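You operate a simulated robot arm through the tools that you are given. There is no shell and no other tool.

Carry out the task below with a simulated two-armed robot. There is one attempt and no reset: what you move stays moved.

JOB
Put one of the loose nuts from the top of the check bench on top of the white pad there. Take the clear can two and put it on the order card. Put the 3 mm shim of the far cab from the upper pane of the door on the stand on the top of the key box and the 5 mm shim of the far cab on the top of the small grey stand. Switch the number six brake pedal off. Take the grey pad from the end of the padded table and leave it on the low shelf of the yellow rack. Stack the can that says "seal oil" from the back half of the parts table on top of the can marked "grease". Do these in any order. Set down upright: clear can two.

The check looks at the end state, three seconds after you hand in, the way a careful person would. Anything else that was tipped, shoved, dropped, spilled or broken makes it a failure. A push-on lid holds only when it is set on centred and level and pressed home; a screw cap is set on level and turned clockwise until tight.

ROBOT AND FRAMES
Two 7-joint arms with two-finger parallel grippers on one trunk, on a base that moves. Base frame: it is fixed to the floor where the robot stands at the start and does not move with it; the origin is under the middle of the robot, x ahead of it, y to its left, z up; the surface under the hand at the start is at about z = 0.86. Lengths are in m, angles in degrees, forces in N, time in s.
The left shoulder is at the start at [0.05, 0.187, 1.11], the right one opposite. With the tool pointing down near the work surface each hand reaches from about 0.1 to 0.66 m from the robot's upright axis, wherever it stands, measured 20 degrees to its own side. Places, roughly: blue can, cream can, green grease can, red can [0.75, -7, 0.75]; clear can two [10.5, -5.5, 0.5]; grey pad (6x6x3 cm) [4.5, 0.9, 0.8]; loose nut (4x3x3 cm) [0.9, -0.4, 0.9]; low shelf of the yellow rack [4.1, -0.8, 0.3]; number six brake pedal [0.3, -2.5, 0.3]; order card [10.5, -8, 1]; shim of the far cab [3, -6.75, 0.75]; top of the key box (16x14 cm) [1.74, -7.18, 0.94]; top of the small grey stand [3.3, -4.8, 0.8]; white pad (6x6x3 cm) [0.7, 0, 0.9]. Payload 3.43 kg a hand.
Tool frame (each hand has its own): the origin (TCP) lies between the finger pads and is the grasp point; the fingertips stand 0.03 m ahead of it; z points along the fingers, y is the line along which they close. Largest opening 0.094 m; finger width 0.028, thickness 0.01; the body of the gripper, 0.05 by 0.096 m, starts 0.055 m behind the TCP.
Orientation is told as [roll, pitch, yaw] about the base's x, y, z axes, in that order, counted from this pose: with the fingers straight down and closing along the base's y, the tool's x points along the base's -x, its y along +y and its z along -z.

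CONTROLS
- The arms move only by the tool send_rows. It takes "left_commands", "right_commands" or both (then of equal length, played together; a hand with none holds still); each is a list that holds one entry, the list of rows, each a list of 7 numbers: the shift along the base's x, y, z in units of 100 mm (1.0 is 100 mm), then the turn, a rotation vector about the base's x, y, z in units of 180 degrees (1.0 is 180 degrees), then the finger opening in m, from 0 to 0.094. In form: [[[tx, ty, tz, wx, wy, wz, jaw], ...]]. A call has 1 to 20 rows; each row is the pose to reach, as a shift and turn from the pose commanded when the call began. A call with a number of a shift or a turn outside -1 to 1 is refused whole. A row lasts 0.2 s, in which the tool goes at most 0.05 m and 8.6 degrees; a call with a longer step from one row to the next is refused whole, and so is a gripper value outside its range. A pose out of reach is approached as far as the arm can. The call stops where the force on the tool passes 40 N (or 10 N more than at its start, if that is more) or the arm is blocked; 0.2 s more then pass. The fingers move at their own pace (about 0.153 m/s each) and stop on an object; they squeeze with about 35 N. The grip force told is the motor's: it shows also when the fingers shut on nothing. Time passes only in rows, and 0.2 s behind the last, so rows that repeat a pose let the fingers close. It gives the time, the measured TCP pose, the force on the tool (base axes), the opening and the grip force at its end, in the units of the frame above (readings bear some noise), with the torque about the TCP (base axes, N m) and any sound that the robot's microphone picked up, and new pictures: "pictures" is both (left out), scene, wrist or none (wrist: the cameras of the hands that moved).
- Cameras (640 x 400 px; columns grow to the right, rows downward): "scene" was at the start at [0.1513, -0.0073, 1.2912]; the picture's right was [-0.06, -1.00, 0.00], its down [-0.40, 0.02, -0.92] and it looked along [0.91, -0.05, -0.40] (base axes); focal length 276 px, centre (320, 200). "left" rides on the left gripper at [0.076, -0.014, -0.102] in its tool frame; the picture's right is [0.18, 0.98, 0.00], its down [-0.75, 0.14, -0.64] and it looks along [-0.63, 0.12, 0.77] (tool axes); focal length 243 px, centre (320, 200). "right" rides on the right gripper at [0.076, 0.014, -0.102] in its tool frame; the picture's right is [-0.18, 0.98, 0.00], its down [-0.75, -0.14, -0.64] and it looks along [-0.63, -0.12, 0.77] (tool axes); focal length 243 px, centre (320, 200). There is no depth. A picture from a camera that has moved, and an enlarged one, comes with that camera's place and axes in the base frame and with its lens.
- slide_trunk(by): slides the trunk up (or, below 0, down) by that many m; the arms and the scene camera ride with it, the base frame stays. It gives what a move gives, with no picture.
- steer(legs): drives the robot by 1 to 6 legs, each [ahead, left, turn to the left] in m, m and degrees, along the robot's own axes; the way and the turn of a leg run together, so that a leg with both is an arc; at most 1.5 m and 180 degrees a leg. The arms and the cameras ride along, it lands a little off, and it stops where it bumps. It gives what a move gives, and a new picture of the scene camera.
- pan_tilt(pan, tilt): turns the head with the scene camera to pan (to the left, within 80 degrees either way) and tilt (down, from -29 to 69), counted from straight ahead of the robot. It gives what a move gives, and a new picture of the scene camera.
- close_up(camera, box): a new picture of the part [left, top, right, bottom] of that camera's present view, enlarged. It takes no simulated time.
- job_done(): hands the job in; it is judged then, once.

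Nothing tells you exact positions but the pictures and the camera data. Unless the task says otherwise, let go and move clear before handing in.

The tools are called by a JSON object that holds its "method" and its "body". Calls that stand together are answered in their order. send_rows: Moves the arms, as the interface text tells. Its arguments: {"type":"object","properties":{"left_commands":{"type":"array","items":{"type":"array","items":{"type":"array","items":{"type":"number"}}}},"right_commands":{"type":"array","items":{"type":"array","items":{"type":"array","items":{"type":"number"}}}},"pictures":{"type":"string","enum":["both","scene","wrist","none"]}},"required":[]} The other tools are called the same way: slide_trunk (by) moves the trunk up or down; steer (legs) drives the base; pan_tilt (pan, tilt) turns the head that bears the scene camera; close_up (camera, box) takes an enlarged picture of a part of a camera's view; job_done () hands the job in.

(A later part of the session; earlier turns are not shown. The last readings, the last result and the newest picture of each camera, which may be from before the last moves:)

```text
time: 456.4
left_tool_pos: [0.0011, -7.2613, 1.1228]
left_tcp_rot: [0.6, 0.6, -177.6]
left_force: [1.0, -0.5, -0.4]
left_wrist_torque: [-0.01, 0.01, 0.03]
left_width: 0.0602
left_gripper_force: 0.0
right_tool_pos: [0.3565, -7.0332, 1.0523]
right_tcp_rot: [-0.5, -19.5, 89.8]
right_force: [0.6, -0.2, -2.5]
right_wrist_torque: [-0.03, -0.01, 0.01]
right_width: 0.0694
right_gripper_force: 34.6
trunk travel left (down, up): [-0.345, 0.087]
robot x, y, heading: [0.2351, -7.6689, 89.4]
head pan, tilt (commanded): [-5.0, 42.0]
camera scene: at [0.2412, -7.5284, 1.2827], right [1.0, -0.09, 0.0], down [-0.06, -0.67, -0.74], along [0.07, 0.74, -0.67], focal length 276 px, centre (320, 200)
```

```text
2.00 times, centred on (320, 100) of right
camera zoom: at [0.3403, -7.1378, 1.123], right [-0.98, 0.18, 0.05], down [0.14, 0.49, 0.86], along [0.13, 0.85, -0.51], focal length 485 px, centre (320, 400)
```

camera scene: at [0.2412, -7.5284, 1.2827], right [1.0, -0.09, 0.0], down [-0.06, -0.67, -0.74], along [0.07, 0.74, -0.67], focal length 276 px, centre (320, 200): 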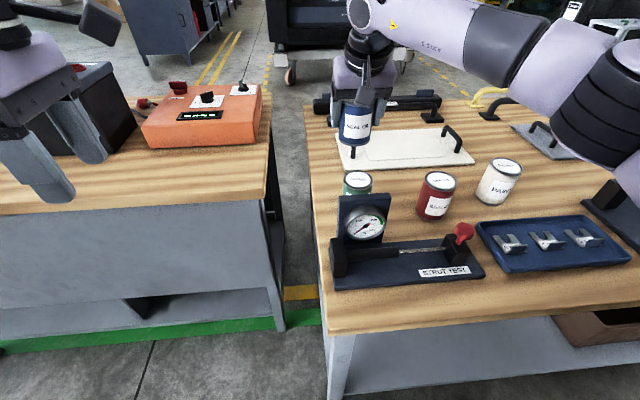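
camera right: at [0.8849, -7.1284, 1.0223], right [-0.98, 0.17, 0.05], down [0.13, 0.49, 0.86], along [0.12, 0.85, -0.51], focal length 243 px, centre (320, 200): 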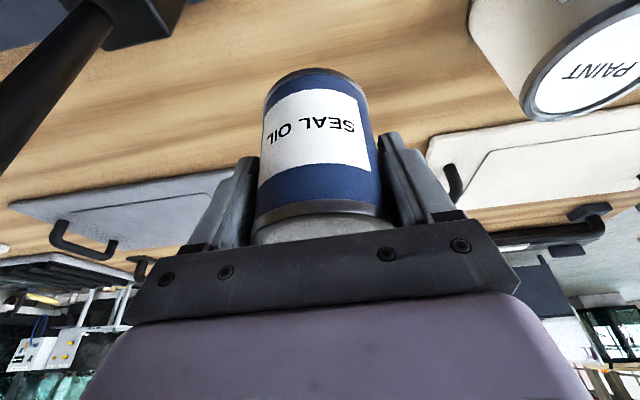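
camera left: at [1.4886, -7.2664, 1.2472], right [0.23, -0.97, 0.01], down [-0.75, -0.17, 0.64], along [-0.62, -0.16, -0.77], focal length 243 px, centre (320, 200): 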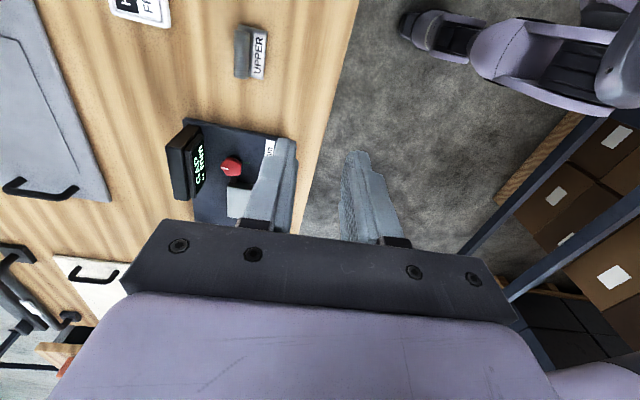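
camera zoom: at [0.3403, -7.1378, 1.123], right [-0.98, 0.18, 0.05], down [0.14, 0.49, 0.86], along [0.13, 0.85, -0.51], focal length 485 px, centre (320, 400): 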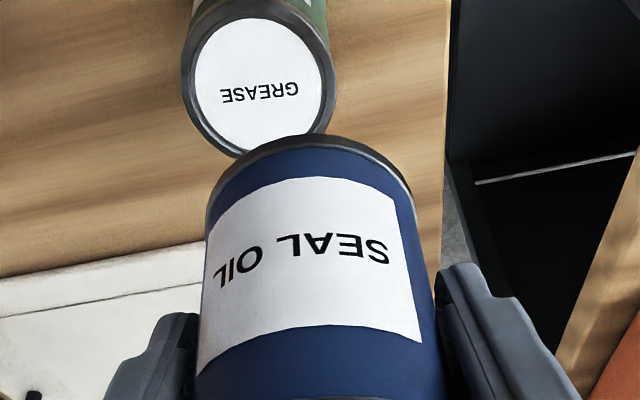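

Grease can is at about (0.377, -7.023). I'll shift the blue can above it and descend to just above.

{"method": "send_rows", "body": {"right_commands": [[[0.1, 0.05, 0, 0, 0, 0, 0.05], [0.2, 0.1, 0, 0, 0, 0, 0.05], [0.2, 0.1, -0.3, 0, 0, 0, 0.05], [0.2, 0.1, -0.6, 0, 0, 0, 0.05], [0.2, 0.1, -0.85, 0, 0, 0, 0.05], [0.2, 0.1, -0.85, 0, 0, 0, 0.05]]], "pictures": "both"}}

{"method": "close_up", "body": {"camera": "scene", "box": [310, 110, 410, 210]}}

{"method": "close_up", "body": {"camera": "right", "box": [180, 0, 460, 200]}}

```text
time: 457.8
left_tool_pos: [0.0016, -7.2627, 1.1234]
left_tcp_rot: [0.7, 0.6, -177.6]
left_force: [-0.5, 0.5, 0.0]
left_wrist_torque: [0.0, 0.0, -0.04]
left_width: 0.0599
left_gripper_force: 0.1
right_tool_pos: [0.3761, -7.0234, 0.9669]
right_tcp_rot: [-0.6, -19.6, 89.6]
right_force: [-0.1, 0.4, -2.9]
right_wrist_torque: [-0.04, -0.02, 0.01]
right_width: 0.0695
right_gripper_force: 35.0
trunk travel left (down, up): [-0.345, 0.087]
robot x, y, heading: [0.2334, -7.6694, 89.9]
head pan, tilt (commanded): [-5.0, 42.0]
camera scene: at [0.2412, -7.5285, 1.2827], right [1.0, -0.09, 0.0], down [-0.06, -0.67, -0.74], along [0.07, 0.74, -0.67], focal length 276 px, centre (320, 200)
camera right: at [0.3601, -7.1279, 1.0375], right [-0.98, 0.18, 0.05], down [0.14, 0.49, 0.86], along [0.13, 0.85, -0.51], focal length 243 px, centre (320, 200)
```

scene: 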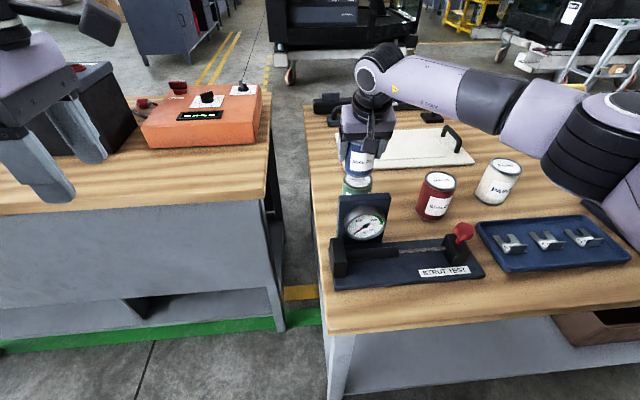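
right: 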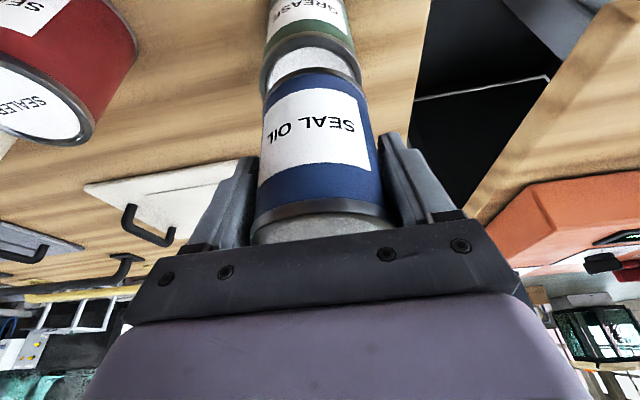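

```text
4.00 times, centred on (360, 160) of scene
camera zoom: at [0.2412, -7.5285, 1.2827], right [1.0, -0.09, 0.0], down [-0.06, -0.67, -0.74], along [0.07, 0.74, -0.67], focal length 1102 px, centre (160, 360)
```

zoom: 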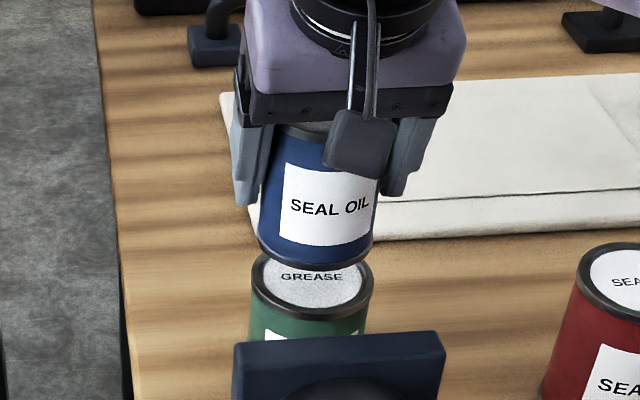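

```text
2.00 times, centred on (320, 100) of right
camera zoom: at [0.3601, -7.1279, 1.0375], right [-0.98, 0.18, 0.05], down [0.14, 0.49, 0.86], along [0.13, 0.85, -0.51], focal length 485 px, centre (320, 400)
```

zoom: 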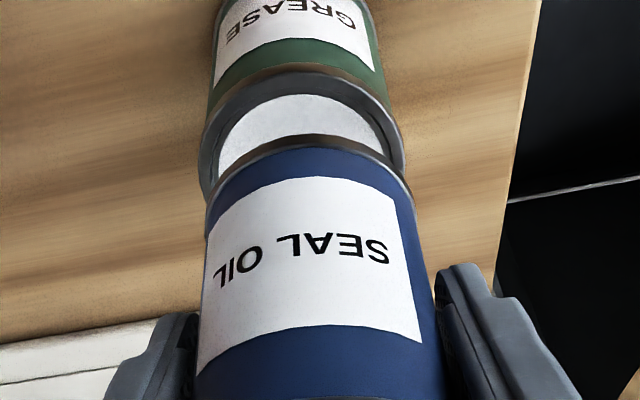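

The blue can is aligned over the grease can. I'll go down in small steps until contact.

{"method": "send_rows", "body": {"right_commands": [[[0, -0.02, -0.06, 0, 0, 0, 0.05], [0, -0.02, -0.12, 0, 0, 0, 0.05], [0, -0.02, -0.18, 0, 0, 0, 0.05], [0, -0.02, -0.18, 0, 0, 0, 0.05]]], "pictures": "none"}}

{"method": "close_up", "body": {"camera": "scene", "box": [310, 110, 410, 210]}}

```text
time: 458.8
left_tool_pos: [0.0016, -7.2624, 1.1236]
left_tcp_rot: [0.6, 0.6, -177.6]
left_force: [-1.1, -0.5, 0.3]
left_wrist_torque: [0.01, 0.02, -0.02]
left_width: 0.0602
left_gripper_force: 0.0
right_tool_pos: [0.376, -7.0234, 0.9486]
right_tcp_rot: [-0.5, -19.7, 89.8]
right_force: [-0.9, -0.5, -3.4]
right_wrist_torque: [-0.05, -0.05, -0.04]
right_width: 0.0694
right_gripper_force: 35.1
trunk travel left (down, up): [-0.345, 0.087]
robot x, y, heading: [0.2337, -7.6685, 89.8]
head pan, tilt (commanded): [-5.0, 42.0]
```

```text
4.00 times, centred on (360, 160) of scene
camera zoom: at [0.2412, -7.5284, 1.2827], right [1.0, -0.09, 0.0], down [-0.06, -0.67, -0.74], along [0.07, 0.74, -0.67], focal length 1102 px, centre (160, 360)
```

zoom: 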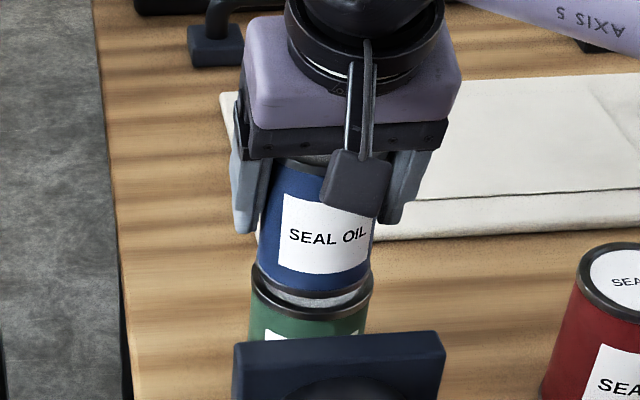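

{"method": "send_rows", "body": {"right_commands": [[[0, 0, -0.03, 0, 0, 0, 0.05], [0, 0, -0.06, 0, 0, 0, 0.05], [0, 0, -0.06, 0, 0, 0, 0.05]]], "pictures": "none"}}

{"method": "close_up", "body": {"camera": "scene", "box": [310, 110, 410, 210]}}

```text
time: 459.6
left_tool_pos: [0.0027, -7.2621, 1.123]
left_tcp_rot: [0.7, 0.7, -177.5]
left_force: [-0.5, -0.2, 0.2]
left_wrist_torque: [-0.04, -0.03, 0.01]
left_width: 0.06
left_gripper_force: 0.1
right_tool_pos: [0.3765, -7.0256, 0.9427]
right_tcp_rot: [-0.6, -19.6, 89.8]
right_force: [-0.5, 0.9, -2.9]
right_wrist_torque: [-0.03, -0.01, 0.01]
right_width: 0.0695
right_gripper_force: 35.5
trunk travel left (down, up): [-0.345, 0.087]
robot x, y, heading: [0.2349, -7.6647, 90.1]
head pan, tilt (commanded): [-5.0, 42.0]
```

```text
4.00 times, centred on (360, 160) of scene
camera zoom: at [0.2412, -7.5284, 1.2827], right [1.0, -0.09, 0.0], down [-0.06, -0.67, -0.74], along [0.07, 0.74, -0.67], focal length 1102 px, centre (160, 360)
```

zoom: 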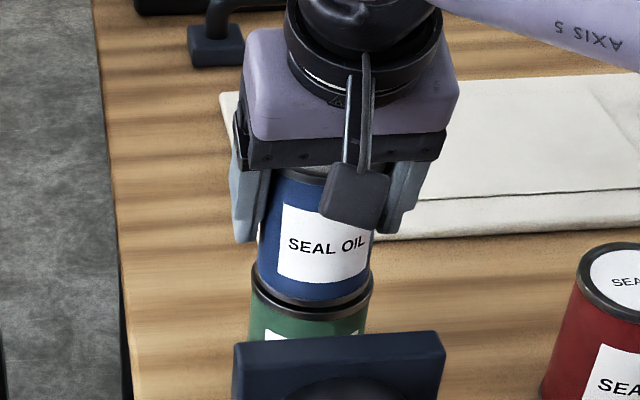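

{"method": "send_rows", "body": {"right_commands": [[[0, 0, -0.02, 0, 0, 0, 0.05], [0, 0, -0.04, 0, 0, 0, 0.05], [0, 0, -0.04, 0, 0, 0, 0.05]]], "pictures": "none"}}

{"method": "send_rows", "body": {"right_commands": [[[0, 0, -0.02, 0, 0, 0, 0.05], [0, 0, -0.03, 0, 0, 0, 0.05], [0, 0, -0.03, 0, 0, 0, 0.05]]], "pictures": "none"}}

{"method": "close_up", "body": {"camera": "scene", "box": [310, 110, 410, 210]}}

```text
time: 460.4
left_tool_pos: [0.0025, -7.2623, 1.124]
left_tcp_rot: [0.6, 0.6, -177.6]
left_force: [0.2, -0.4, 0.1]
left_wrist_torque: [-0.02, -0.02, -0.04]
left_width: 0.0601
left_gripper_force: 0.0
right_tool_pos: [0.3767, -7.0258, 0.9392]
right_tcp_rot: [-0.6, -19.6, 89.9]
right_force: [0.0, -0.1, -2.3]
right_wrist_torque: [-0.02, 0.04, -0.01]
right_width: 0.0694
right_gripper_force: 34.9
trunk travel left (down, up): [-0.345, 0.087]
robot x, y, heading: [0.2338, -7.6694, 89.8]
head pan, tilt (commanded): [-5.0, 42.0]
```

```text
time: 461.1
left_tool_pos: [0.0009, -7.2632, 1.1247]
left_tcp_rot: [0.6, 0.5, -177.6]
left_force: [-0.4, 0.7, 0.2]
left_wrist_torque: [0.02, 0.01, 0.0]
left_width: 0.0599
left_gripper_force: 0.0
right_tool_pos: [0.3763, -7.0262, 0.9377]
right_tcp_rot: [-0.5, -19.9, 89.6]
right_force: [0.3, 2.1, 3.9]
right_wrist_torque: [-0.11, -0.06, 0.02]
right_width: 0.0695
right_gripper_force: 34.7
trunk travel left (down, up): [-0.345, 0.087]
robot x, y, heading: [0.23, -7.6674, 89.8]
head pan, tilt (commanded): [-5.0, 42.0]
```

```text
4.00 times, centred on (360, 160) of scene
camera zoom: at [0.241, -7.529, 1.2829], right [1.0, -0.09, 0.0], down [-0.06, -0.67, -0.74], along [0.07, 0.74, -0.67], focal length 1102 px, centre (160, 360)
```

zoom: 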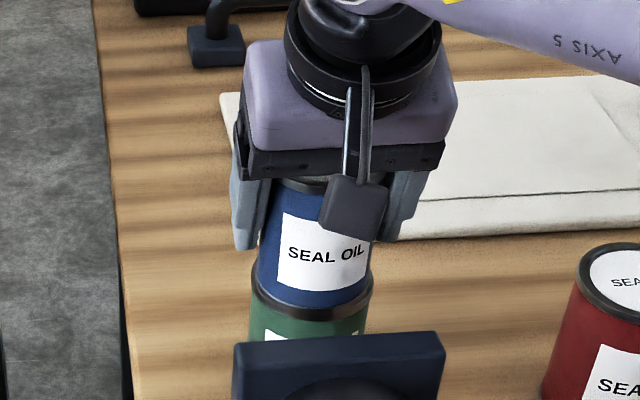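

Contact made and the cans look aligned. I'll open the fingers and back away along the tool axis.

{"method": "send_rows", "body": {"right_commands": [[[0, 0, 0, 0, 0, 0, 0.072], [0, 0, 0, 0, 0, 0, 0.08], [0, 0, 0, 0, 0, 0, 0.09], [0, 0, 0, 0, 0, 0, 0.09]]], "pictures": "none"}}

{"method": "close_up", "body": {"camera": "scene", "box": [310, 110, 410, 210]}}

{"method": "send_rows", "body": {"right_commands": [[[0, -0.03, 0.1, 0, 0, 0, 0.09], [0, -0.1, 0.35, 0, 0, 0, 0.09], [0, -0.2, 0.7, 0, 0, 0, 0.09], [0, -0.3, 1.0, 0, 0, 0, 0.09]]], "pictures": "both"}}

```text
time: 462.1
left_tool_pos: [0.002, -7.2631, 1.1237]
left_tcp_rot: [0.6, 0.7, -177.5]
left_force: [0.3, -0.2, 0.5]
left_wrist_torque: [-0.01, 0.0, 0.02]
left_width: 0.06
left_gripper_force: 0.0
right_tool_pos: [0.3767, -7.0263, 0.9363]
right_tcp_rot: [-0.5, -19.7, 89.8]
right_force: [0.7, 0.6, 0.2]
right_wrist_torque: [0.01, 0.01, -0.03]
right_width: 0.0899
right_gripper_force: 0.0
trunk travel left (down, up): [-0.345, 0.087]
robot x, y, heading: [0.2356, -7.673, 89.6]
head pan, tilt (commanded): [-5.0, 42.0]
```

```text
4.00 times, centred on (360, 160) of scene
camera zoom: at [0.2411, -7.5287, 1.2827], right [1.0, -0.09, 0.0], down [-0.06, -0.67, -0.74], along [0.07, 0.74, -0.67], focal length 1102 px, centre (160, 360)
```

zoom: 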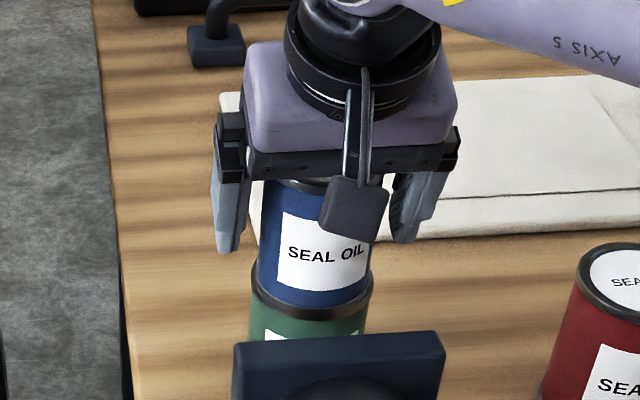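

```text
time: 463.1
left_tool_pos: [0.0011, -7.2622, 1.1238]
left_tcp_rot: [0.4, 0.6, -177.6]
left_force: [0.4, 0.8, -0.5]
left_wrist_torque: [0.0, -0.01, 0.0]
left_width: 0.0598
left_gripper_force: 0.1
right_tool_pos: [0.3761, -7.0562, 1.036]
right_tcp_rot: [-0.5, -19.7, 89.8]
right_force: [-0.5, -0.8, 0.5]
right_wrist_torque: [0.01, 0.0, -0.04]
right_width: 0.09
right_gripper_force: 0.0
trunk travel left (down, up): [-0.345, 0.087]
robot x, y, heading: [0.2314, -7.6696, 89.5]
head pan, tilt (commanded): [-5.0, 42.0]
camera scene: at [0.2411, -7.529, 1.2827], right [1.0, -0.09, 0.0], down [-0.06, -0.67, -0.74], along [0.07, 0.74, -0.67], focal length 276 px, centre (320, 200)
camera right: at [0.3599, -7.1615, 1.1076], right [-0.98, 0.18, 0.05], down [0.14, 0.49, 0.86], along [0.13, 0.85, -0.51], focal length 243 px, centre (320, 200)
```

scene: 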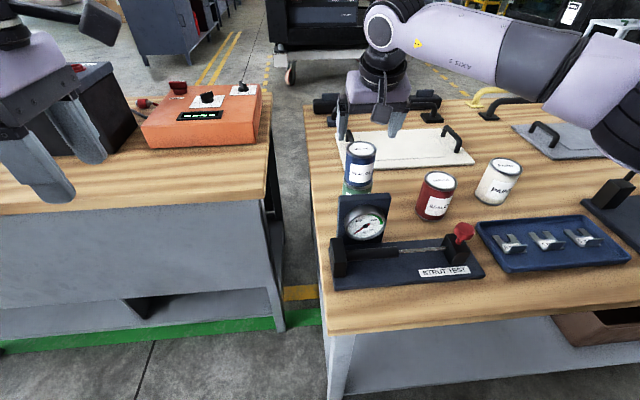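
right: 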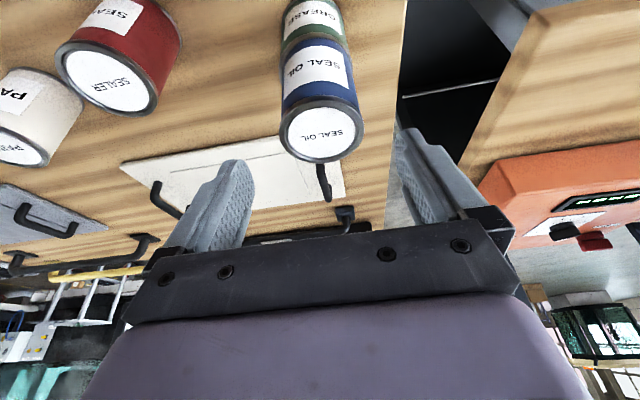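

The seal oil can stands on the grease can. I'll retract the arms and head for clear can two at about (10.5, -5.5).

{"method": "send_rows", "body": {"right_commands": [[[0, -0.2, 0.3, -0.02, 0, 0, 0.09], [0, -0.5, 0.6, -0.05, 0, 0, 0.09], [0.1, -0.8, 0.9, -0.08, 0, 0, 0.09], [0.2, -1.0, 1.0, -0.109, 0, 0, 0.09]]], "pictures": "none"}}

{"method": "send_rows", "body": {"right_commands": [[[0.1, -0.4, 0.1, 0, 0, 0, 0.09], [0.2, -0.8, 0.2, 0, 0, 0, 0.09], [0.3, -1.0, 0.2, 0, 0, 0, 0.09]]], "left_commands": [[[0, -0.2, 0.1, 0, 0, -0.04, 0.06], [0, -0.4, 0.2, 0, 0, -0.08, 0.06], [0, -0.4, 0.2, 0, 0, -0.12, 0.06]]], "pictures": "scene"}}

{"method": "close_up", "body": {"camera": "scene", "box": [310, 110, 410, 210]}}

```text
time: 464.1
left_tool_pos: [0.0009, -7.2631, 1.1226]
left_tcp_rot: [0.7, 0.6, -177.6]
left_force: [-0.2, 0.3, -0.1]
left_wrist_torque: [0.01, 0.01, 0.0]
left_width: 0.0598
left_gripper_force: 0.1
right_tool_pos: [0.3948, -7.1551, 1.1363]
right_tcp_rot: [-0.5, 0.1, 89.9]
right_force: [-0.2, -0.5, 0.2]
right_wrist_torque: [-0.02, -0.04, 0.01]
right_width: 0.0899
right_gripper_force: 0.0
trunk travel left (down, up): [-0.345, 0.087]
robot x, y, heading: [0.233, -7.6694, 89.7]
head pan, tilt (commanded): [-5.0, 42.0]
```

```text
time: 464.9
left_tool_pos: [0.0022, -7.3031, 1.145]
left_tcp_rot: [0.6, 0.6, 160.7]
left_force: [1.0, -0.3, 0.1]
left_wrist_torque: [0.0, -0.01, -0.03]
left_width: 0.06
left_gripper_force: 0.1
right_tool_pos: [0.4259, -7.2552, 1.1557]
right_tcp_rot: [-0.6, 0.0, 89.8]
right_force: [0.5, 0.1, -0.3]
right_wrist_torque: [-0.05, 0.0, 0.04]
right_width: 0.0899
right_gripper_force: 0.1
trunk travel left (down, up): [-0.345, 0.087]
robot x, y, heading: [0.2303, -7.6688, 89.7]
head pan, tilt (commanded): [-5.0, 42.0]
camera scene: at [0.2414, -7.5287, 1.2827], right [1.0, -0.09, 0.0], down [-0.06, -0.67, -0.74], along [0.07, 0.74, -0.67], focal length 276 px, centre (320, 200)
```

scene: 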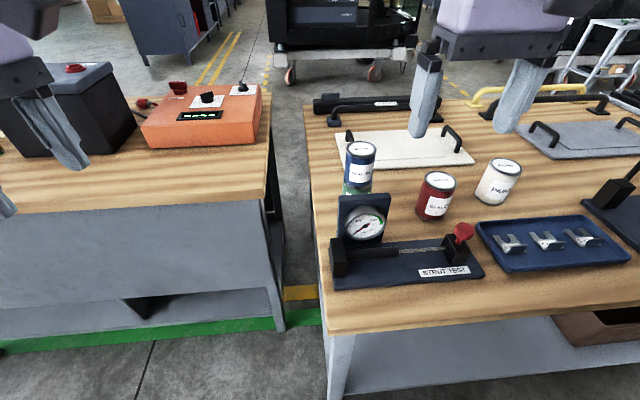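

```text
4.00 times, centred on (360, 160) of scene
camera zoom: at [0.2414, -7.5287, 1.2827], right [1.0, -0.09, 0.0], down [-0.06, -0.67, -0.74], along [0.07, 0.74, -0.67], focal length 1102 px, centre (160, 360)
```

zoom: 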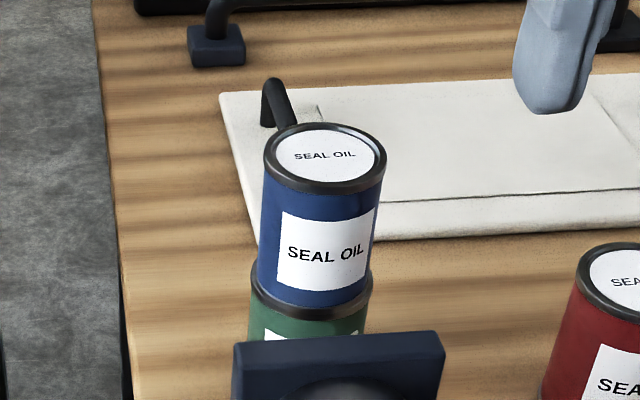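

{"method": "steer", "body": {"legs": [[-0.18, 0, 0], [0, -1.35, 0], [0, -1.35, 0], [0, -1.3, 0]]}}

{"method": "pan_tilt", "body": {"pan": -60, "tilt": 15}}

```text
time: 500.9
left_tool_pos: [3.9938, -7.4852, 1.1442]
left_tcp_rot: [0.6, 0.6, 160.8]
left_force: [0.0, -0.3, -0.5]
left_wrist_torque: [0.04, -0.03, 0.01]
left_width: 0.0602
left_gripper_force: 0.1
right_tool_pos: [4.4177, -7.439, 1.1553]
right_tcp_rot: [-0.5, 0.0, 89.6]
right_force: [0.4, 0.5, 0.0]
right_wrist_torque: [0.02, 0.01, 0.0]
right_width: 0.0898
right_gripper_force: 0.1
trunk travel left (down, up): [-0.345, 0.087]
robot x, y, heading: [4.2248, -7.8525, 89.6]
head pan, tilt (commanded): [-5.0, 42.0]
camera scene: at [4.2329, -7.7116, 1.2827], right [1.0, -0.09, 0.0], down [-0.06, -0.67, -0.74], along [0.07, 0.74, -0.67], focal length 276 px, centre (320, 200)
```

scene: 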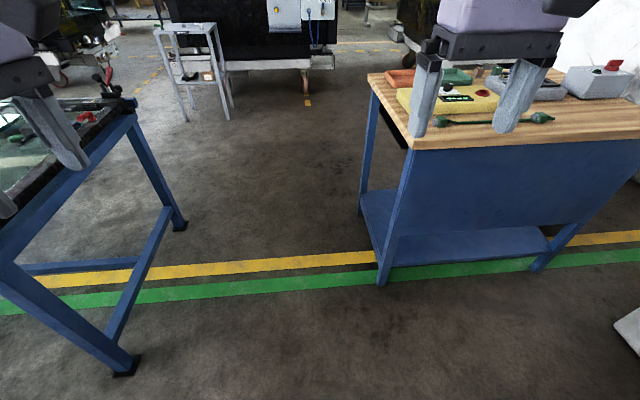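

```text
time: 502.1
left_tool_pos: [3.9944, -7.4858, 1.1442]
left_tcp_rot: [0.7, 0.6, 160.8]
left_force: [0.2, -0.3, 0.1]
left_wrist_torque: [0.0, 0.01, 0.0]
left_width: 0.0602
left_gripper_force: 0.0
right_tool_pos: [4.418, -7.4383, 1.1545]
right_tcp_rot: [-0.6, 0.0, 89.6]
right_force: [-1.0, 0.0, 1.1]
right_wrist_torque: [0.0, -0.01, 0.03]
right_width: 0.09
right_gripper_force: 0.0
trunk travel left (down, up): [-0.345, 0.087]
robot x, y, heading: [4.2238, -7.8518, 89.8]
head pan, tilt (commanded): [-60.0, 15.0]
camera scene: at [4.3062, -7.7487, 1.3252], right [0.49, -0.87, 0.0], down [-0.23, -0.13, -0.97], along [0.84, 0.48, -0.26], focal length 276 px, centre (320, 200)
```

scene: 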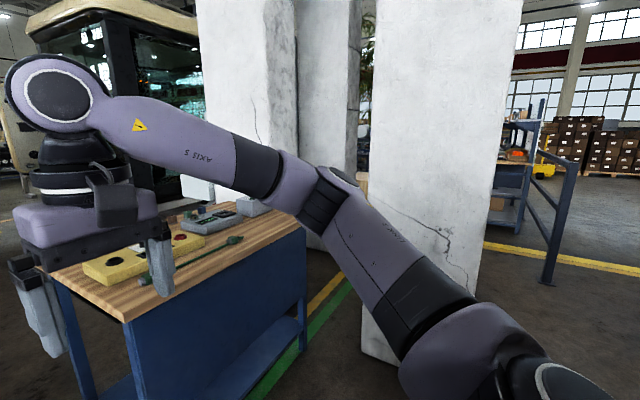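

{"method": "steer", "body": {"legs": [[0, 0.12, 0.3], [1.3, 0, 0], [1.25, 0, 0], [0, 0, -90]]}}

{"method": "pan_tilt", "body": {"pan": 0, "tilt": 15}}

```text
time: 519.8
left_tool_pos: [4.4992, -5.0462, 1.1439]
left_tcp_rot: [0.6, 0.6, 70.8]
left_force: [-0.1, 1.1, -0.3]
left_wrist_torque: [0.0, 0.02, 0.03]
left_width: 0.0602
left_gripper_force: 0.0
right_tool_pos: [4.5469, -5.4693, 1.1545]
right_tcp_rot: [-0.7, 0.0, -0.2]
right_force: [-0.4, -0.1, -0.8]
right_wrist_torque: [-0.02, 0.01, 0.03]
right_width: 0.0899
right_gripper_force: 0.2
trunk travel left (down, up): [-0.345, 0.087]
robot x, y, heading: [4.1365, -5.2761, -0.3]
head pan, tilt (commanded): [-60.0, 15.0]
camera scene: at [4.2391, -5.3593, 1.3252], right [-0.87, -0.49, 0.0], down [-0.13, 0.23, -0.97], along [0.48, -0.84, -0.26], focal length 276 px, centre (320, 200)
```

scene: 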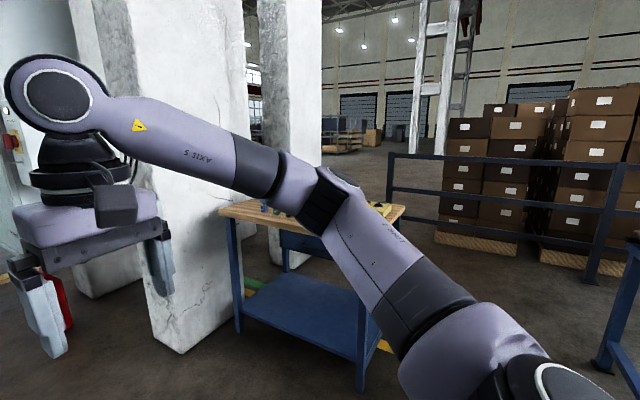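

```text
time: 521.1
left_tool_pos: [4.5, -5.0459, 1.1445]
left_tcp_rot: [0.6, 0.6, 70.7]
left_force: [-0.1, -1.2, 0.6]
left_wrist_torque: [0.0, 0.02, 0.04]
left_width: 0.06
left_gripper_force: 0.0
right_tool_pos: [4.5472, -5.4687, 1.1557]
right_tcp_rot: [-0.7, 0.0, -0.3]
right_force: [0.2, 1.5, -0.5]
right_wrist_torque: [-0.01, 0.01, 0.02]
right_width: 0.0898
right_gripper_force: 0.0
trunk travel left (down, up): [-0.345, 0.087]
robot x, y, heading: [4.1353, -5.2754, -0.4]
head pan, tilt (commanded): [0.0, 15.0]
camera scene: at [4.2864, -5.2788, 1.3252], right [-0.01, -1.0, 0.0], down [-0.26, 0.0, -0.97], along [0.97, -0.01, -0.26], focal length 276 px, centre (320, 200)
```

scene: 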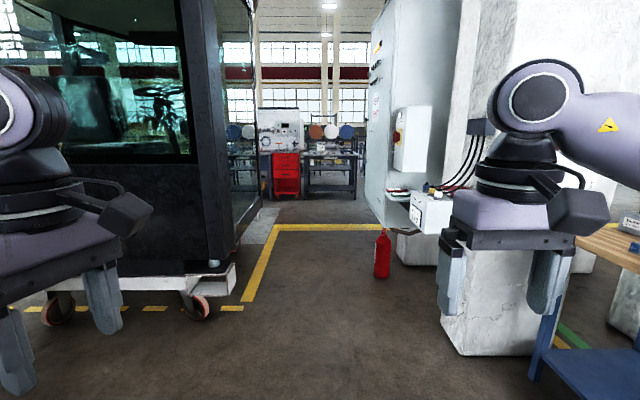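

The passage ahead between the cab and the cabinet is about 1.2 m wide. I'll drive along y ≈ -5.2.

{"method": "steer", "body": {"legs": [[1.5, 0.06, 0.4], [1.5, 0.0, 0]]}}

{"method": "pan_tilt", "body": {"pan": -20, "tilt": 15}}

```text
refused: leg 1 is longer than a leg can be; nothing moved
```

```text
time: 521.9
left_tool_pos: [4.4993, -5.0455, 1.1437]
left_tcp_rot: [0.6, 0.6, 70.7]
left_force: [-0.1, 0.7, 0.4]
left_wrist_torque: [-0.01, 0.0, 0.0]
left_width: 0.06
left_gripper_force: 0.1
right_tool_pos: [4.5481, -5.4687, 1.1547]
right_tcp_rot: [-0.6, 0.0, -0.3]
right_force: [0.4, 0.2, 0.8]
right_wrist_torque: [0.0, 0.04, -0.02]
right_width: 0.0898
right_gripper_force: 0.1
trunk travel left (down, up): [-0.345, 0.087]
robot x, y, heading: [4.1327, -5.2733, -0.4]
head pan, tilt (commanded): [-20.0, 15.0]
camera scene: at [4.2806, -5.3105, 1.3252], right [-0.35, -0.94, 0.0], down [-0.24, 0.09, -0.97], along [0.91, -0.34, -0.26], focal length 276 px, centre (320, 200)
```

scene: 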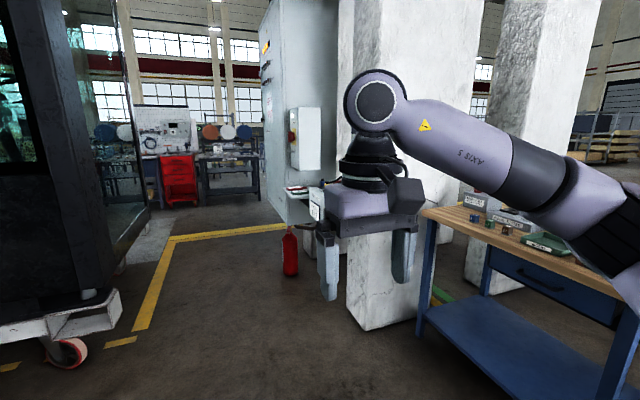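

{"method": "steer", "body": {"legs": [[1.4, 0.08, 0.4], [1.4, 0.0, 0]]}}

{"method": "pan_tilt", "body": {"pan": -20, "tilt": 15}}

```text
time: 528.1
left_tool_pos: [5.8253, -4.9586, 1.1479]
left_tcp_rot: [0.3, 0.4, 72.7]
left_force: [-0.9, 1.1, 0.1]
left_wrist_torque: [0.01, 0.0, 0.04]
left_width: 0.0602
left_gripper_force: 0.2
right_tool_pos: [5.8828, -5.3857, 1.1572]
right_tcp_rot: [-0.4, -0.4, 1.1]
right_force: [0.7, -0.1, 0.3]
right_wrist_torque: [-0.01, 0.0, 0.03]
right_width: 0.0899
right_gripper_force: 0.1
trunk travel left (down, up): [-0.345, 0.087]
robot x, y, heading: [5.4724, -5.2003, 1.0]
head pan, tilt (commanded): [-20.0, 15.0]
stopped in leg 1: the robot was blocked; the commanded pose is now the measured one
camera scene: at [5.6121, -5.2336, 1.3264], right [-0.33, -0.95, -0.01], down [-0.24, 0.09, -0.97], along [0.91, -0.31, -0.25], focal length 276 px, centre (320, 200)
```

scene: 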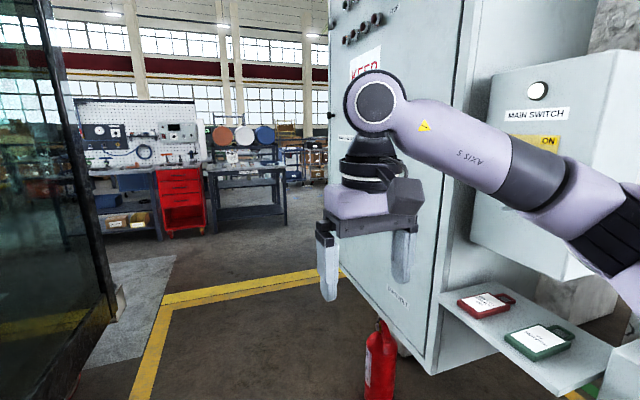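

```text
time: 528.8
left_tool_pos: [5.8244, -4.9587, 1.1483]
left_tcp_rot: [0.5, 0.4, 72.6]
left_force: [-0.3, -0.8, -0.7]
left_wrist_torque: [-0.02, 0.01, 0.01]
left_width: 0.0601
left_gripper_force: 0.0
right_tool_pos: [5.8819, -5.3866, 1.1572]
right_tcp_rot: [-0.4, -0.5, 1.0]
right_force: [0.8, 0.1, -1.3]
right_wrist_torque: [0.0, -0.01, 0.01]
right_width: 0.0899
right_gripper_force: 0.0
trunk travel left (down, up): [-0.345, 0.087]
robot x, y, heading: [5.4743, -5.2011, 1.0]
head pan, tilt (commanded): [-20.0, 15.0]
camera scene: at [5.6109, -5.2331, 1.3264], right [-0.33, -0.94, -0.01], down [-0.24, 0.09, -0.97], along [0.91, -0.32, -0.25], focal length 276 px, centre (320, 200)
```

scene: 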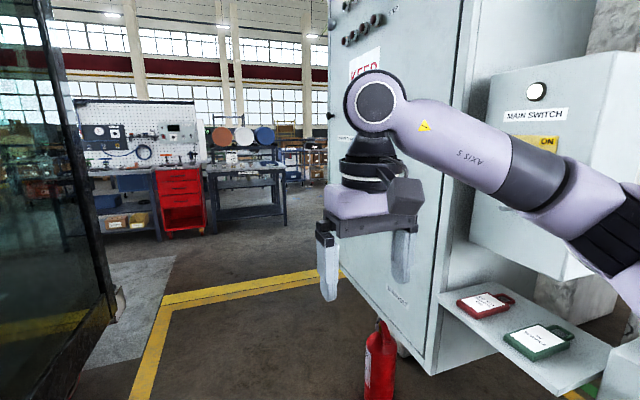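

The robot was blocked at x ≈ 5.47. I'll look around on both sides to find what I touched.

{"method": "pan_tilt", "body": {"pan": 45, "tilt": 40}}

{"method": "pan_tilt", "body": {"pan": -45, "tilt": 45}}

{"method": "pan_tilt", "body": {"pan": 0, "tilt": 50}}

```text
time: 530.1
left_tool_pos: [5.8252, -4.9584, 1.1472]
left_tcp_rot: [0.3, 0.5, 72.6]
left_force: [-0.1, 0.9, 0.0]
left_wrist_torque: [-0.01, 0.01, 0.02]
left_width: 0.0601
left_gripper_force: 0.1
right_tool_pos: [5.8833, -5.3852, 1.1584]
right_tcp_rot: [-0.4, -0.5, 0.9]
right_force: [-1.2, 0.4, 0.2]
right_wrist_torque: [0.0, 0.01, -0.01]
right_width: 0.0898
right_gripper_force: 0.0
trunk travel left (down, up): [-0.345, 0.087]
robot x, y, heading: [5.4701, -5.1994, 1.1]
head pan, tilt (commanded): [45.0, 40.0]
camera scene: at [5.5818, -5.141, 1.287], right [0.72, -0.7, 0.0], down [-0.44, -0.46, -0.77], along [0.54, 0.55, -0.64], focal length 276 px, centre (320, 200)
```

scene: 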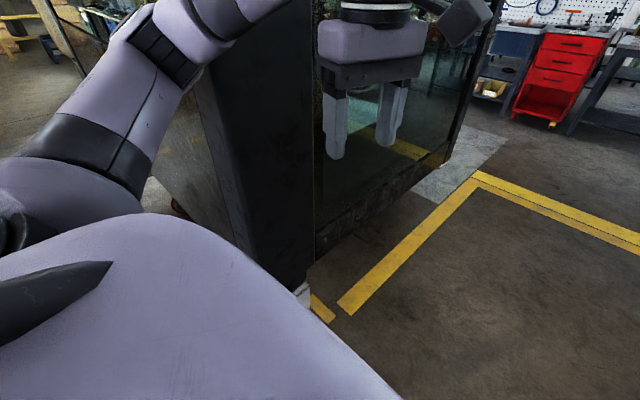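

```text
time: 531.8
left_tool_pos: [5.8254, -4.9595, 1.1467]
left_tcp_rot: [0.2, 0.5, 72.7]
left_force: [-0.4, -0.9, 0.3]
left_wrist_torque: [0.0, 0.01, -0.04]
left_width: 0.0599
left_gripper_force: 0.1
right_tool_pos: [5.8828, -5.3844, 1.1569]
right_tcp_rot: [-0.5, -0.5, 0.9]
right_force: [0.3, 0.6, -1.2]
right_wrist_torque: [-0.04, 0.01, 0.0]
right_width: 0.09
right_gripper_force: 0.2
trunk travel left (down, up): [-0.345, 0.087]
robot x, y, heading: [5.4733, -5.1992, 1.1]
head pan, tilt (commanded): [-45.0, 45.0]
camera scene: at [5.581, -5.2585, 1.2793], right [-0.7, -0.72, -0.01], down [-0.5, 0.49, -0.71], along [0.51, -0.49, -0.7], focal length 276 px, centre (320, 200)
```

scene: 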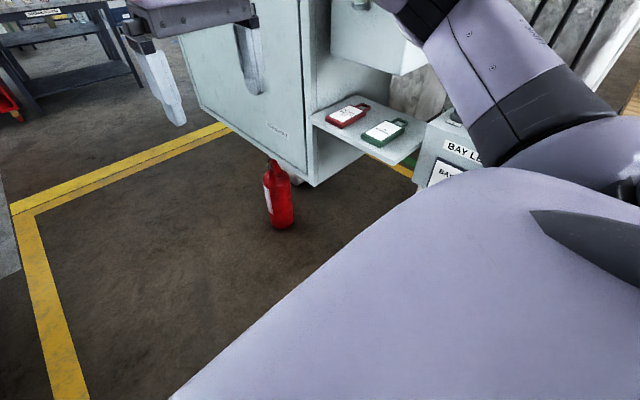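

```text
time: 532.9
left_tool_pos: [5.8265, -4.9605, 1.1466]
left_tcp_rot: [0.2, 0.5, 72.6]
left_force: [0.6, 0.0, -0.6]
left_wrist_torque: [0.01, 0.0, 0.0]
left_width: 0.0601
left_gripper_force: 0.1
right_tool_pos: [5.882, -5.3854, 1.1578]
right_tcp_rot: [-0.5, -0.5, 0.8]
right_force: [0.0, 0.5, 0.6]
right_wrist_torque: [0.01, 0.01, -0.01]
right_width: 0.0901
right_gripper_force: 0.1
trunk travel left (down, up): [-0.345, 0.087]
robot x, y, heading: [5.4712, -5.2007, 0.7]
head pan, tilt (commanded): [0.0, 50.0]
camera scene: at [5.5997, -5.2008, 1.2727], right [0.01, -1.0, 0.0], down [-0.76, -0.01, -0.65], along [0.65, 0.01, -0.76], focal length 276 px, centre (320, 200)
```

scene: 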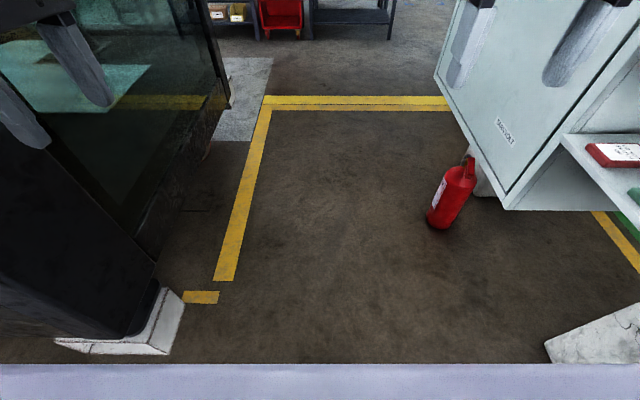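

My left elbow met the cab side (wall near y = -4.7). I'll back off, extend the arms forward to pull the elbows in, and shift slightly right.

{"method": "steer", "body": {"legs": [[-0.2, -0.06, -0.8]]}}

{"method": "send_rows", "body": {"left_commands": [[[0.4, -0.05, 0.0, 0, 0, 0, 0.06], [0.8, -0.1, 0.0, 0, 0, 0, 0.06], [1.0, -0.2, 0.0, 0, 0, 0, 0.06]]], "right_commands": [[[0.4, 0.05, 0.0, 0, 0, 0, 0.06], [0.8, 0.1, 0.0, 0, 0, 0, 0.06], [1.0, 0.2, 0.0, 0, 0, 0, 0.06]]], "pictures": "none"}}

{"method": "pan_tilt", "body": {"pan": 60, "tilt": 35}}

```text
time: 534.5
left_tool_pos: [5.635, -5.0235, 1.1428]
left_tcp_rot: [0.6, 0.8, 71.7]
left_force: [0.0, 0.3, -0.2]
left_wrist_torque: [-0.02, 0.01, -0.02]
left_width: 0.0601
left_gripper_force: 0.1
right_tool_pos: [5.6851, -5.4491, 1.1551]
right_tcp_rot: [-0.6, 0.0, 0.1]
right_force: [-0.7, -0.2, 0.1]
right_wrist_torque: [0.0, -0.03, -0.03]
right_width: 0.09
right_gripper_force: 0.0
trunk travel left (down, up): [-0.345, 0.087]
robot x, y, heading: [5.27, -5.2606, -0.0]
head pan, tilt (commanded): [0.0, 50.0]
camera scene: at [5.4061, -5.2613, 1.2716], right [0.0, -1.0, 0.0], down [-0.77, 0.0, -0.64], along [0.64, 0.0, -0.77], focal length 276 px, centre (320, 200)
```

scene: 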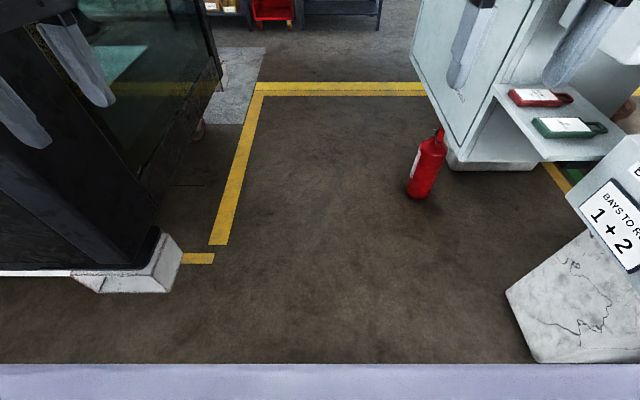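

```text
time: 535.3
left_tool_pos: [5.7337, -5.0441, 1.1412]
left_tcp_rot: [0.8, 0.8, 71.8]
left_force: [-0.1, 0.0, 0.2]
left_wrist_torque: [-0.02, 0.02, 0.0]
left_width: 0.0598
left_gripper_force: 0.1
right_tool_pos: [5.7857, -5.43, 1.1547]
right_tcp_rot: [-0.6, 0.1, 0.0]
right_force: [0.6, 0.4, -0.4]
right_wrist_torque: [0.01, 0.01, -0.01]
right_width: 0.06
right_gripper_force: 0.1
trunk travel left (down, up): [-0.345, 0.087]
robot x, y, heading: [5.2713, -5.2601, -0.2]
head pan, tilt (commanded): [0.0, 50.0]
```

```text
time: 536.6
left_tool_pos: [5.7322, -5.0459, 1.1412]
left_tcp_rot: [0.8, 0.8, 71.6]
left_force: [-0.2, 0.1, 0.1]
left_wrist_torque: [0.01, -0.01, 0.03]
left_width: 0.0599
left_gripper_force: 0.1
right_tool_pos: [5.7855, -5.4302, 1.1541]
right_tcp_rot: [-0.6, 0.0, 0.2]
right_force: [-0.5, -0.4, -0.8]
right_wrist_torque: [0.01, 0.03, 0.01]
right_width: 0.0601
right_gripper_force: 0.1
trunk travel left (down, up): [-0.345, 0.087]
robot x, y, heading: [5.2687, -5.2603, -0.2]
head pan, tilt (commanded): [60.0, 35.0]
camera scene: at [5.3737, -5.1849, 1.2932], right [0.87, -0.5, 0.0], down [-0.29, -0.5, -0.82], along [0.41, 0.71, -0.57], focal length 276 px, centre (320, 200)
```

scene: 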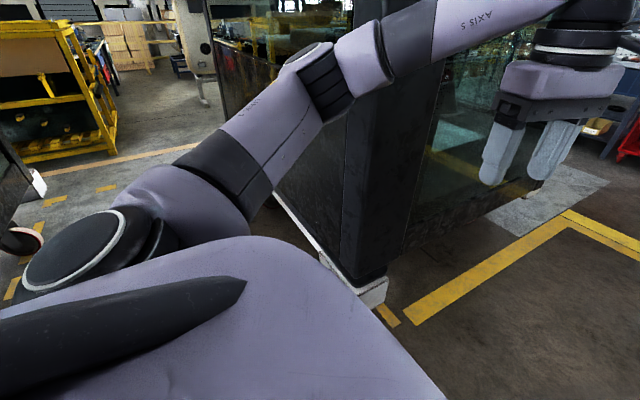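

{"method": "steer", "body": {"legs": [[0.6, 0.0, 0.2]]}}

{"method": "pan_tilt", "body": {"pan": -60, "tilt": 30}}

```text
time: 540.0
left_tool_pos: [6.3295, -5.0378, 1.1417]
left_tcp_rot: [0.8, 0.9, 72.2]
left_force: [-0.6, -0.7, 0.3]
left_wrist_torque: [0.01, 0.03, 0.02]
left_width: 0.06
left_gripper_force: 0.1
right_tool_pos: [6.3836, -5.4227, 1.1554]
right_tcp_rot: [-0.6, 0.0, 0.6]
right_force: [-1.0, 0.3, 0.0]
right_wrist_torque: [0.01, 0.02, 0.0]
right_width: 0.06
right_gripper_force: 0.1
trunk travel left (down, up): [-0.345, 0.087]
robot x, y, heading: [5.8674, -5.257, 0.5]
head pan, tilt (commanded): [60.0, 35.0]
camera scene: at [5.9707, -5.1811, 1.2932], right [0.87, -0.49, 0.0], down [-0.28, -0.5, -0.82], along [0.4, 0.71, -0.57], focal length 276 px, centre (320, 200)
```

scene: 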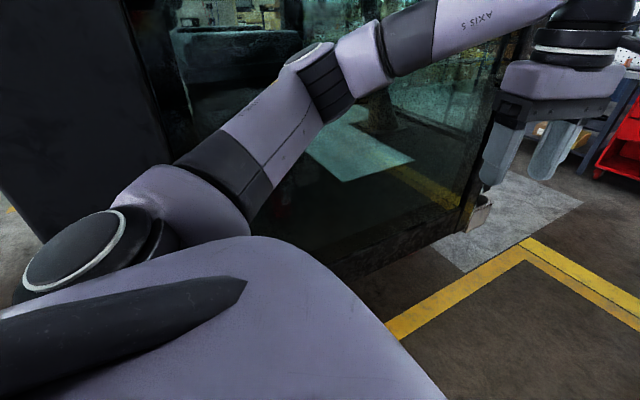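

```text
time: 542.0
left_tool_pos: [6.328, -5.0376, 1.1416]
left_tcp_rot: [0.7, 0.7, 72.2]
left_force: [-0.1, 0.2, -0.4]
left_wrist_torque: [0.0, 0.04, -0.01]
left_width: 0.06
left_gripper_force: 0.0
right_tool_pos: [6.384, -5.4225, 1.1546]
right_tcp_rot: [-0.6, -0.1, 0.6]
right_force: [-0.3, 0.4, 0.1]
right_wrist_torque: [-0.04, 0.0, 0.0]
right_width: 0.06
right_gripper_force: 0.0
trunk travel left (down, up): [-0.345, 0.087]
robot x, y, heading: [5.867, -5.255, 0.8]
head pan, tilt (commanded): [-60.0, 30.0]
camera scene: at [5.973, -5.3356, 1.301], right [-0.86, -0.51, 0.0], down [-0.25, 0.43, -0.87], along [0.44, -0.75, -0.5], focal length 276 px, centre (320, 200)
```

scene: 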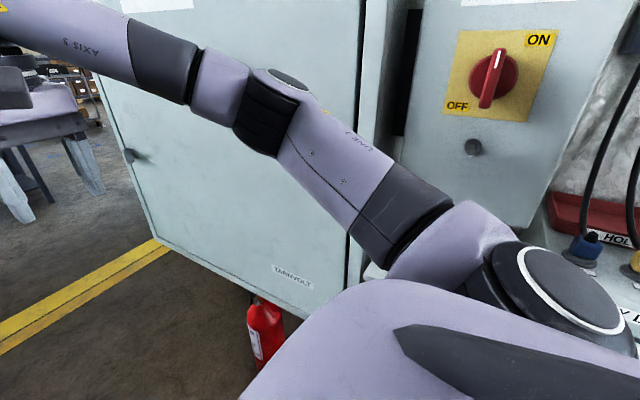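

The right side has about 0.2 m clearance from the main-switch cabinet. I'll keep going straight.

{"method": "steer", "body": {"legs": [[0.7, 0.0, -0.5], [0.8, 0, 0]]}}

{"method": "pan_tilt", "body": {"pan": 0, "tilt": 15}}

{"method": "pan_tilt", "body": {"pan": -45, "tilt": 15}}

```text
time: 549.8
left_tool_pos: [7.8338, -5.0334, 1.1414]
left_tcp_rot: [0.7, 0.9, 72.2]
left_force: [0.2, 0.8, 0.0]
left_wrist_torque: [0.01, 0.01, -0.02]
left_width: 0.0598
left_gripper_force: 0.0
right_tool_pos: [7.8898, -5.4182, 1.1549]
right_tcp_rot: [-0.7, 0.0, 0.7]
right_force: [0.2, 0.6, 0.0]
right_wrist_torque: [0.0, 0.01, 0.03]
right_width: 0.0601
right_gripper_force: 0.1
trunk travel left (down, up): [-0.345, 0.087]
robot x, y, heading: [7.3765, -5.2531, 0.5]
head pan, tilt (commanded): [-60.0, 30.0]
camera scene: at [7.4785, -5.3314, 1.301], right [-0.86, -0.51, 0.0], down [-0.25, 0.43, -0.87], along [0.44, -0.75, -0.5], focal length 276 px, centre (320, 200)
```

scene: 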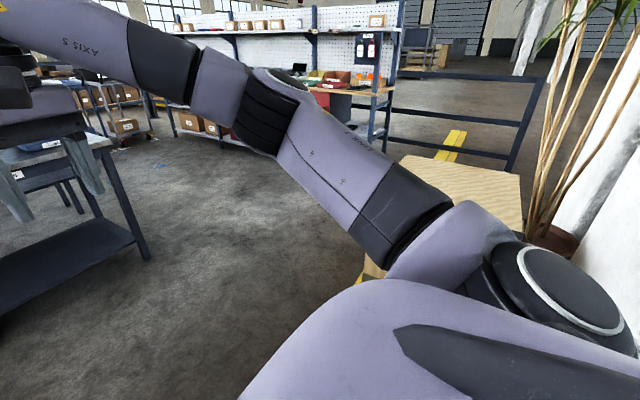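

```text
time: 551.1
left_tool_pos: [7.8325, -5.0331, 1.1426]
left_tcp_rot: [0.7, 0.7, 72.4]
left_force: [0.3, 0.2, -0.1]
left_wrist_torque: [-0.03, 0.07, -0.01]
left_width: 0.06
left_gripper_force: 0.0
right_tool_pos: [7.8885, -5.419, 1.1546]
right_tcp_rot: [-0.6, -0.1, 0.7]
right_force: [0.5, -0.9, 0.1]
right_wrist_torque: [-0.02, 0.04, 0.01]
right_width: 0.0601
right_gripper_force: 0.0
trunk travel left (down, up): [-0.345, 0.087]
robot x, y, heading: [7.3739, -5.2503, 0.5]
head pan, tilt (commanded): [0.0, 15.0]
camera scene: at [7.5256, -5.2526, 1.3252], right [0.01, -1.0, 0.0], down [-0.26, 0.0, -0.97], along [0.97, 0.01, -0.26], focal length 276 px, centre (320, 200)
```

scene: 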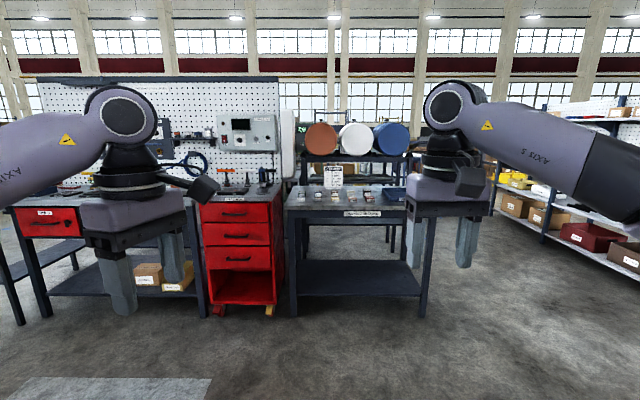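

```text
time: 552.2
left_tool_pos: [7.833, -5.0342, 1.1413]
left_tcp_rot: [0.7, 0.8, 72.3]
left_force: [-0.7, -0.1, -0.4]
left_wrist_torque: [0.04, 0.02, 0.02]
left_width: 0.06
left_gripper_force: 0.0
right_tool_pos: [7.889, -5.4185, 1.1543]
right_tcp_rot: [-0.6, 0.0, 0.7]
right_force: [0.3, 0.8, 0.3]
right_wrist_torque: [-0.02, 0.0, -0.01]
right_width: 0.0599
right_gripper_force: 0.0
trunk travel left (down, up): [-0.345, 0.087]
robot x, y, heading: [7.3704, -5.2542, 0.7]
head pan, tilt (commanded): [-45.0, 15.0]
camera scene: at [7.499, -5.3188, 1.3252], right [-0.7, -0.72, 0.0], down [-0.19, 0.18, -0.97], along [0.69, -0.68, -0.26], focal length 276 px, centre (320, 200)
```

scene: 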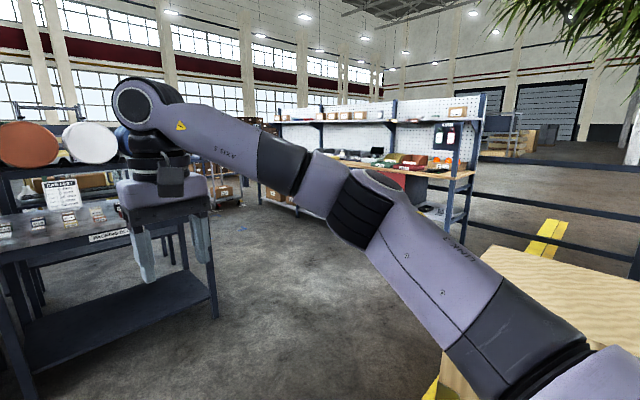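

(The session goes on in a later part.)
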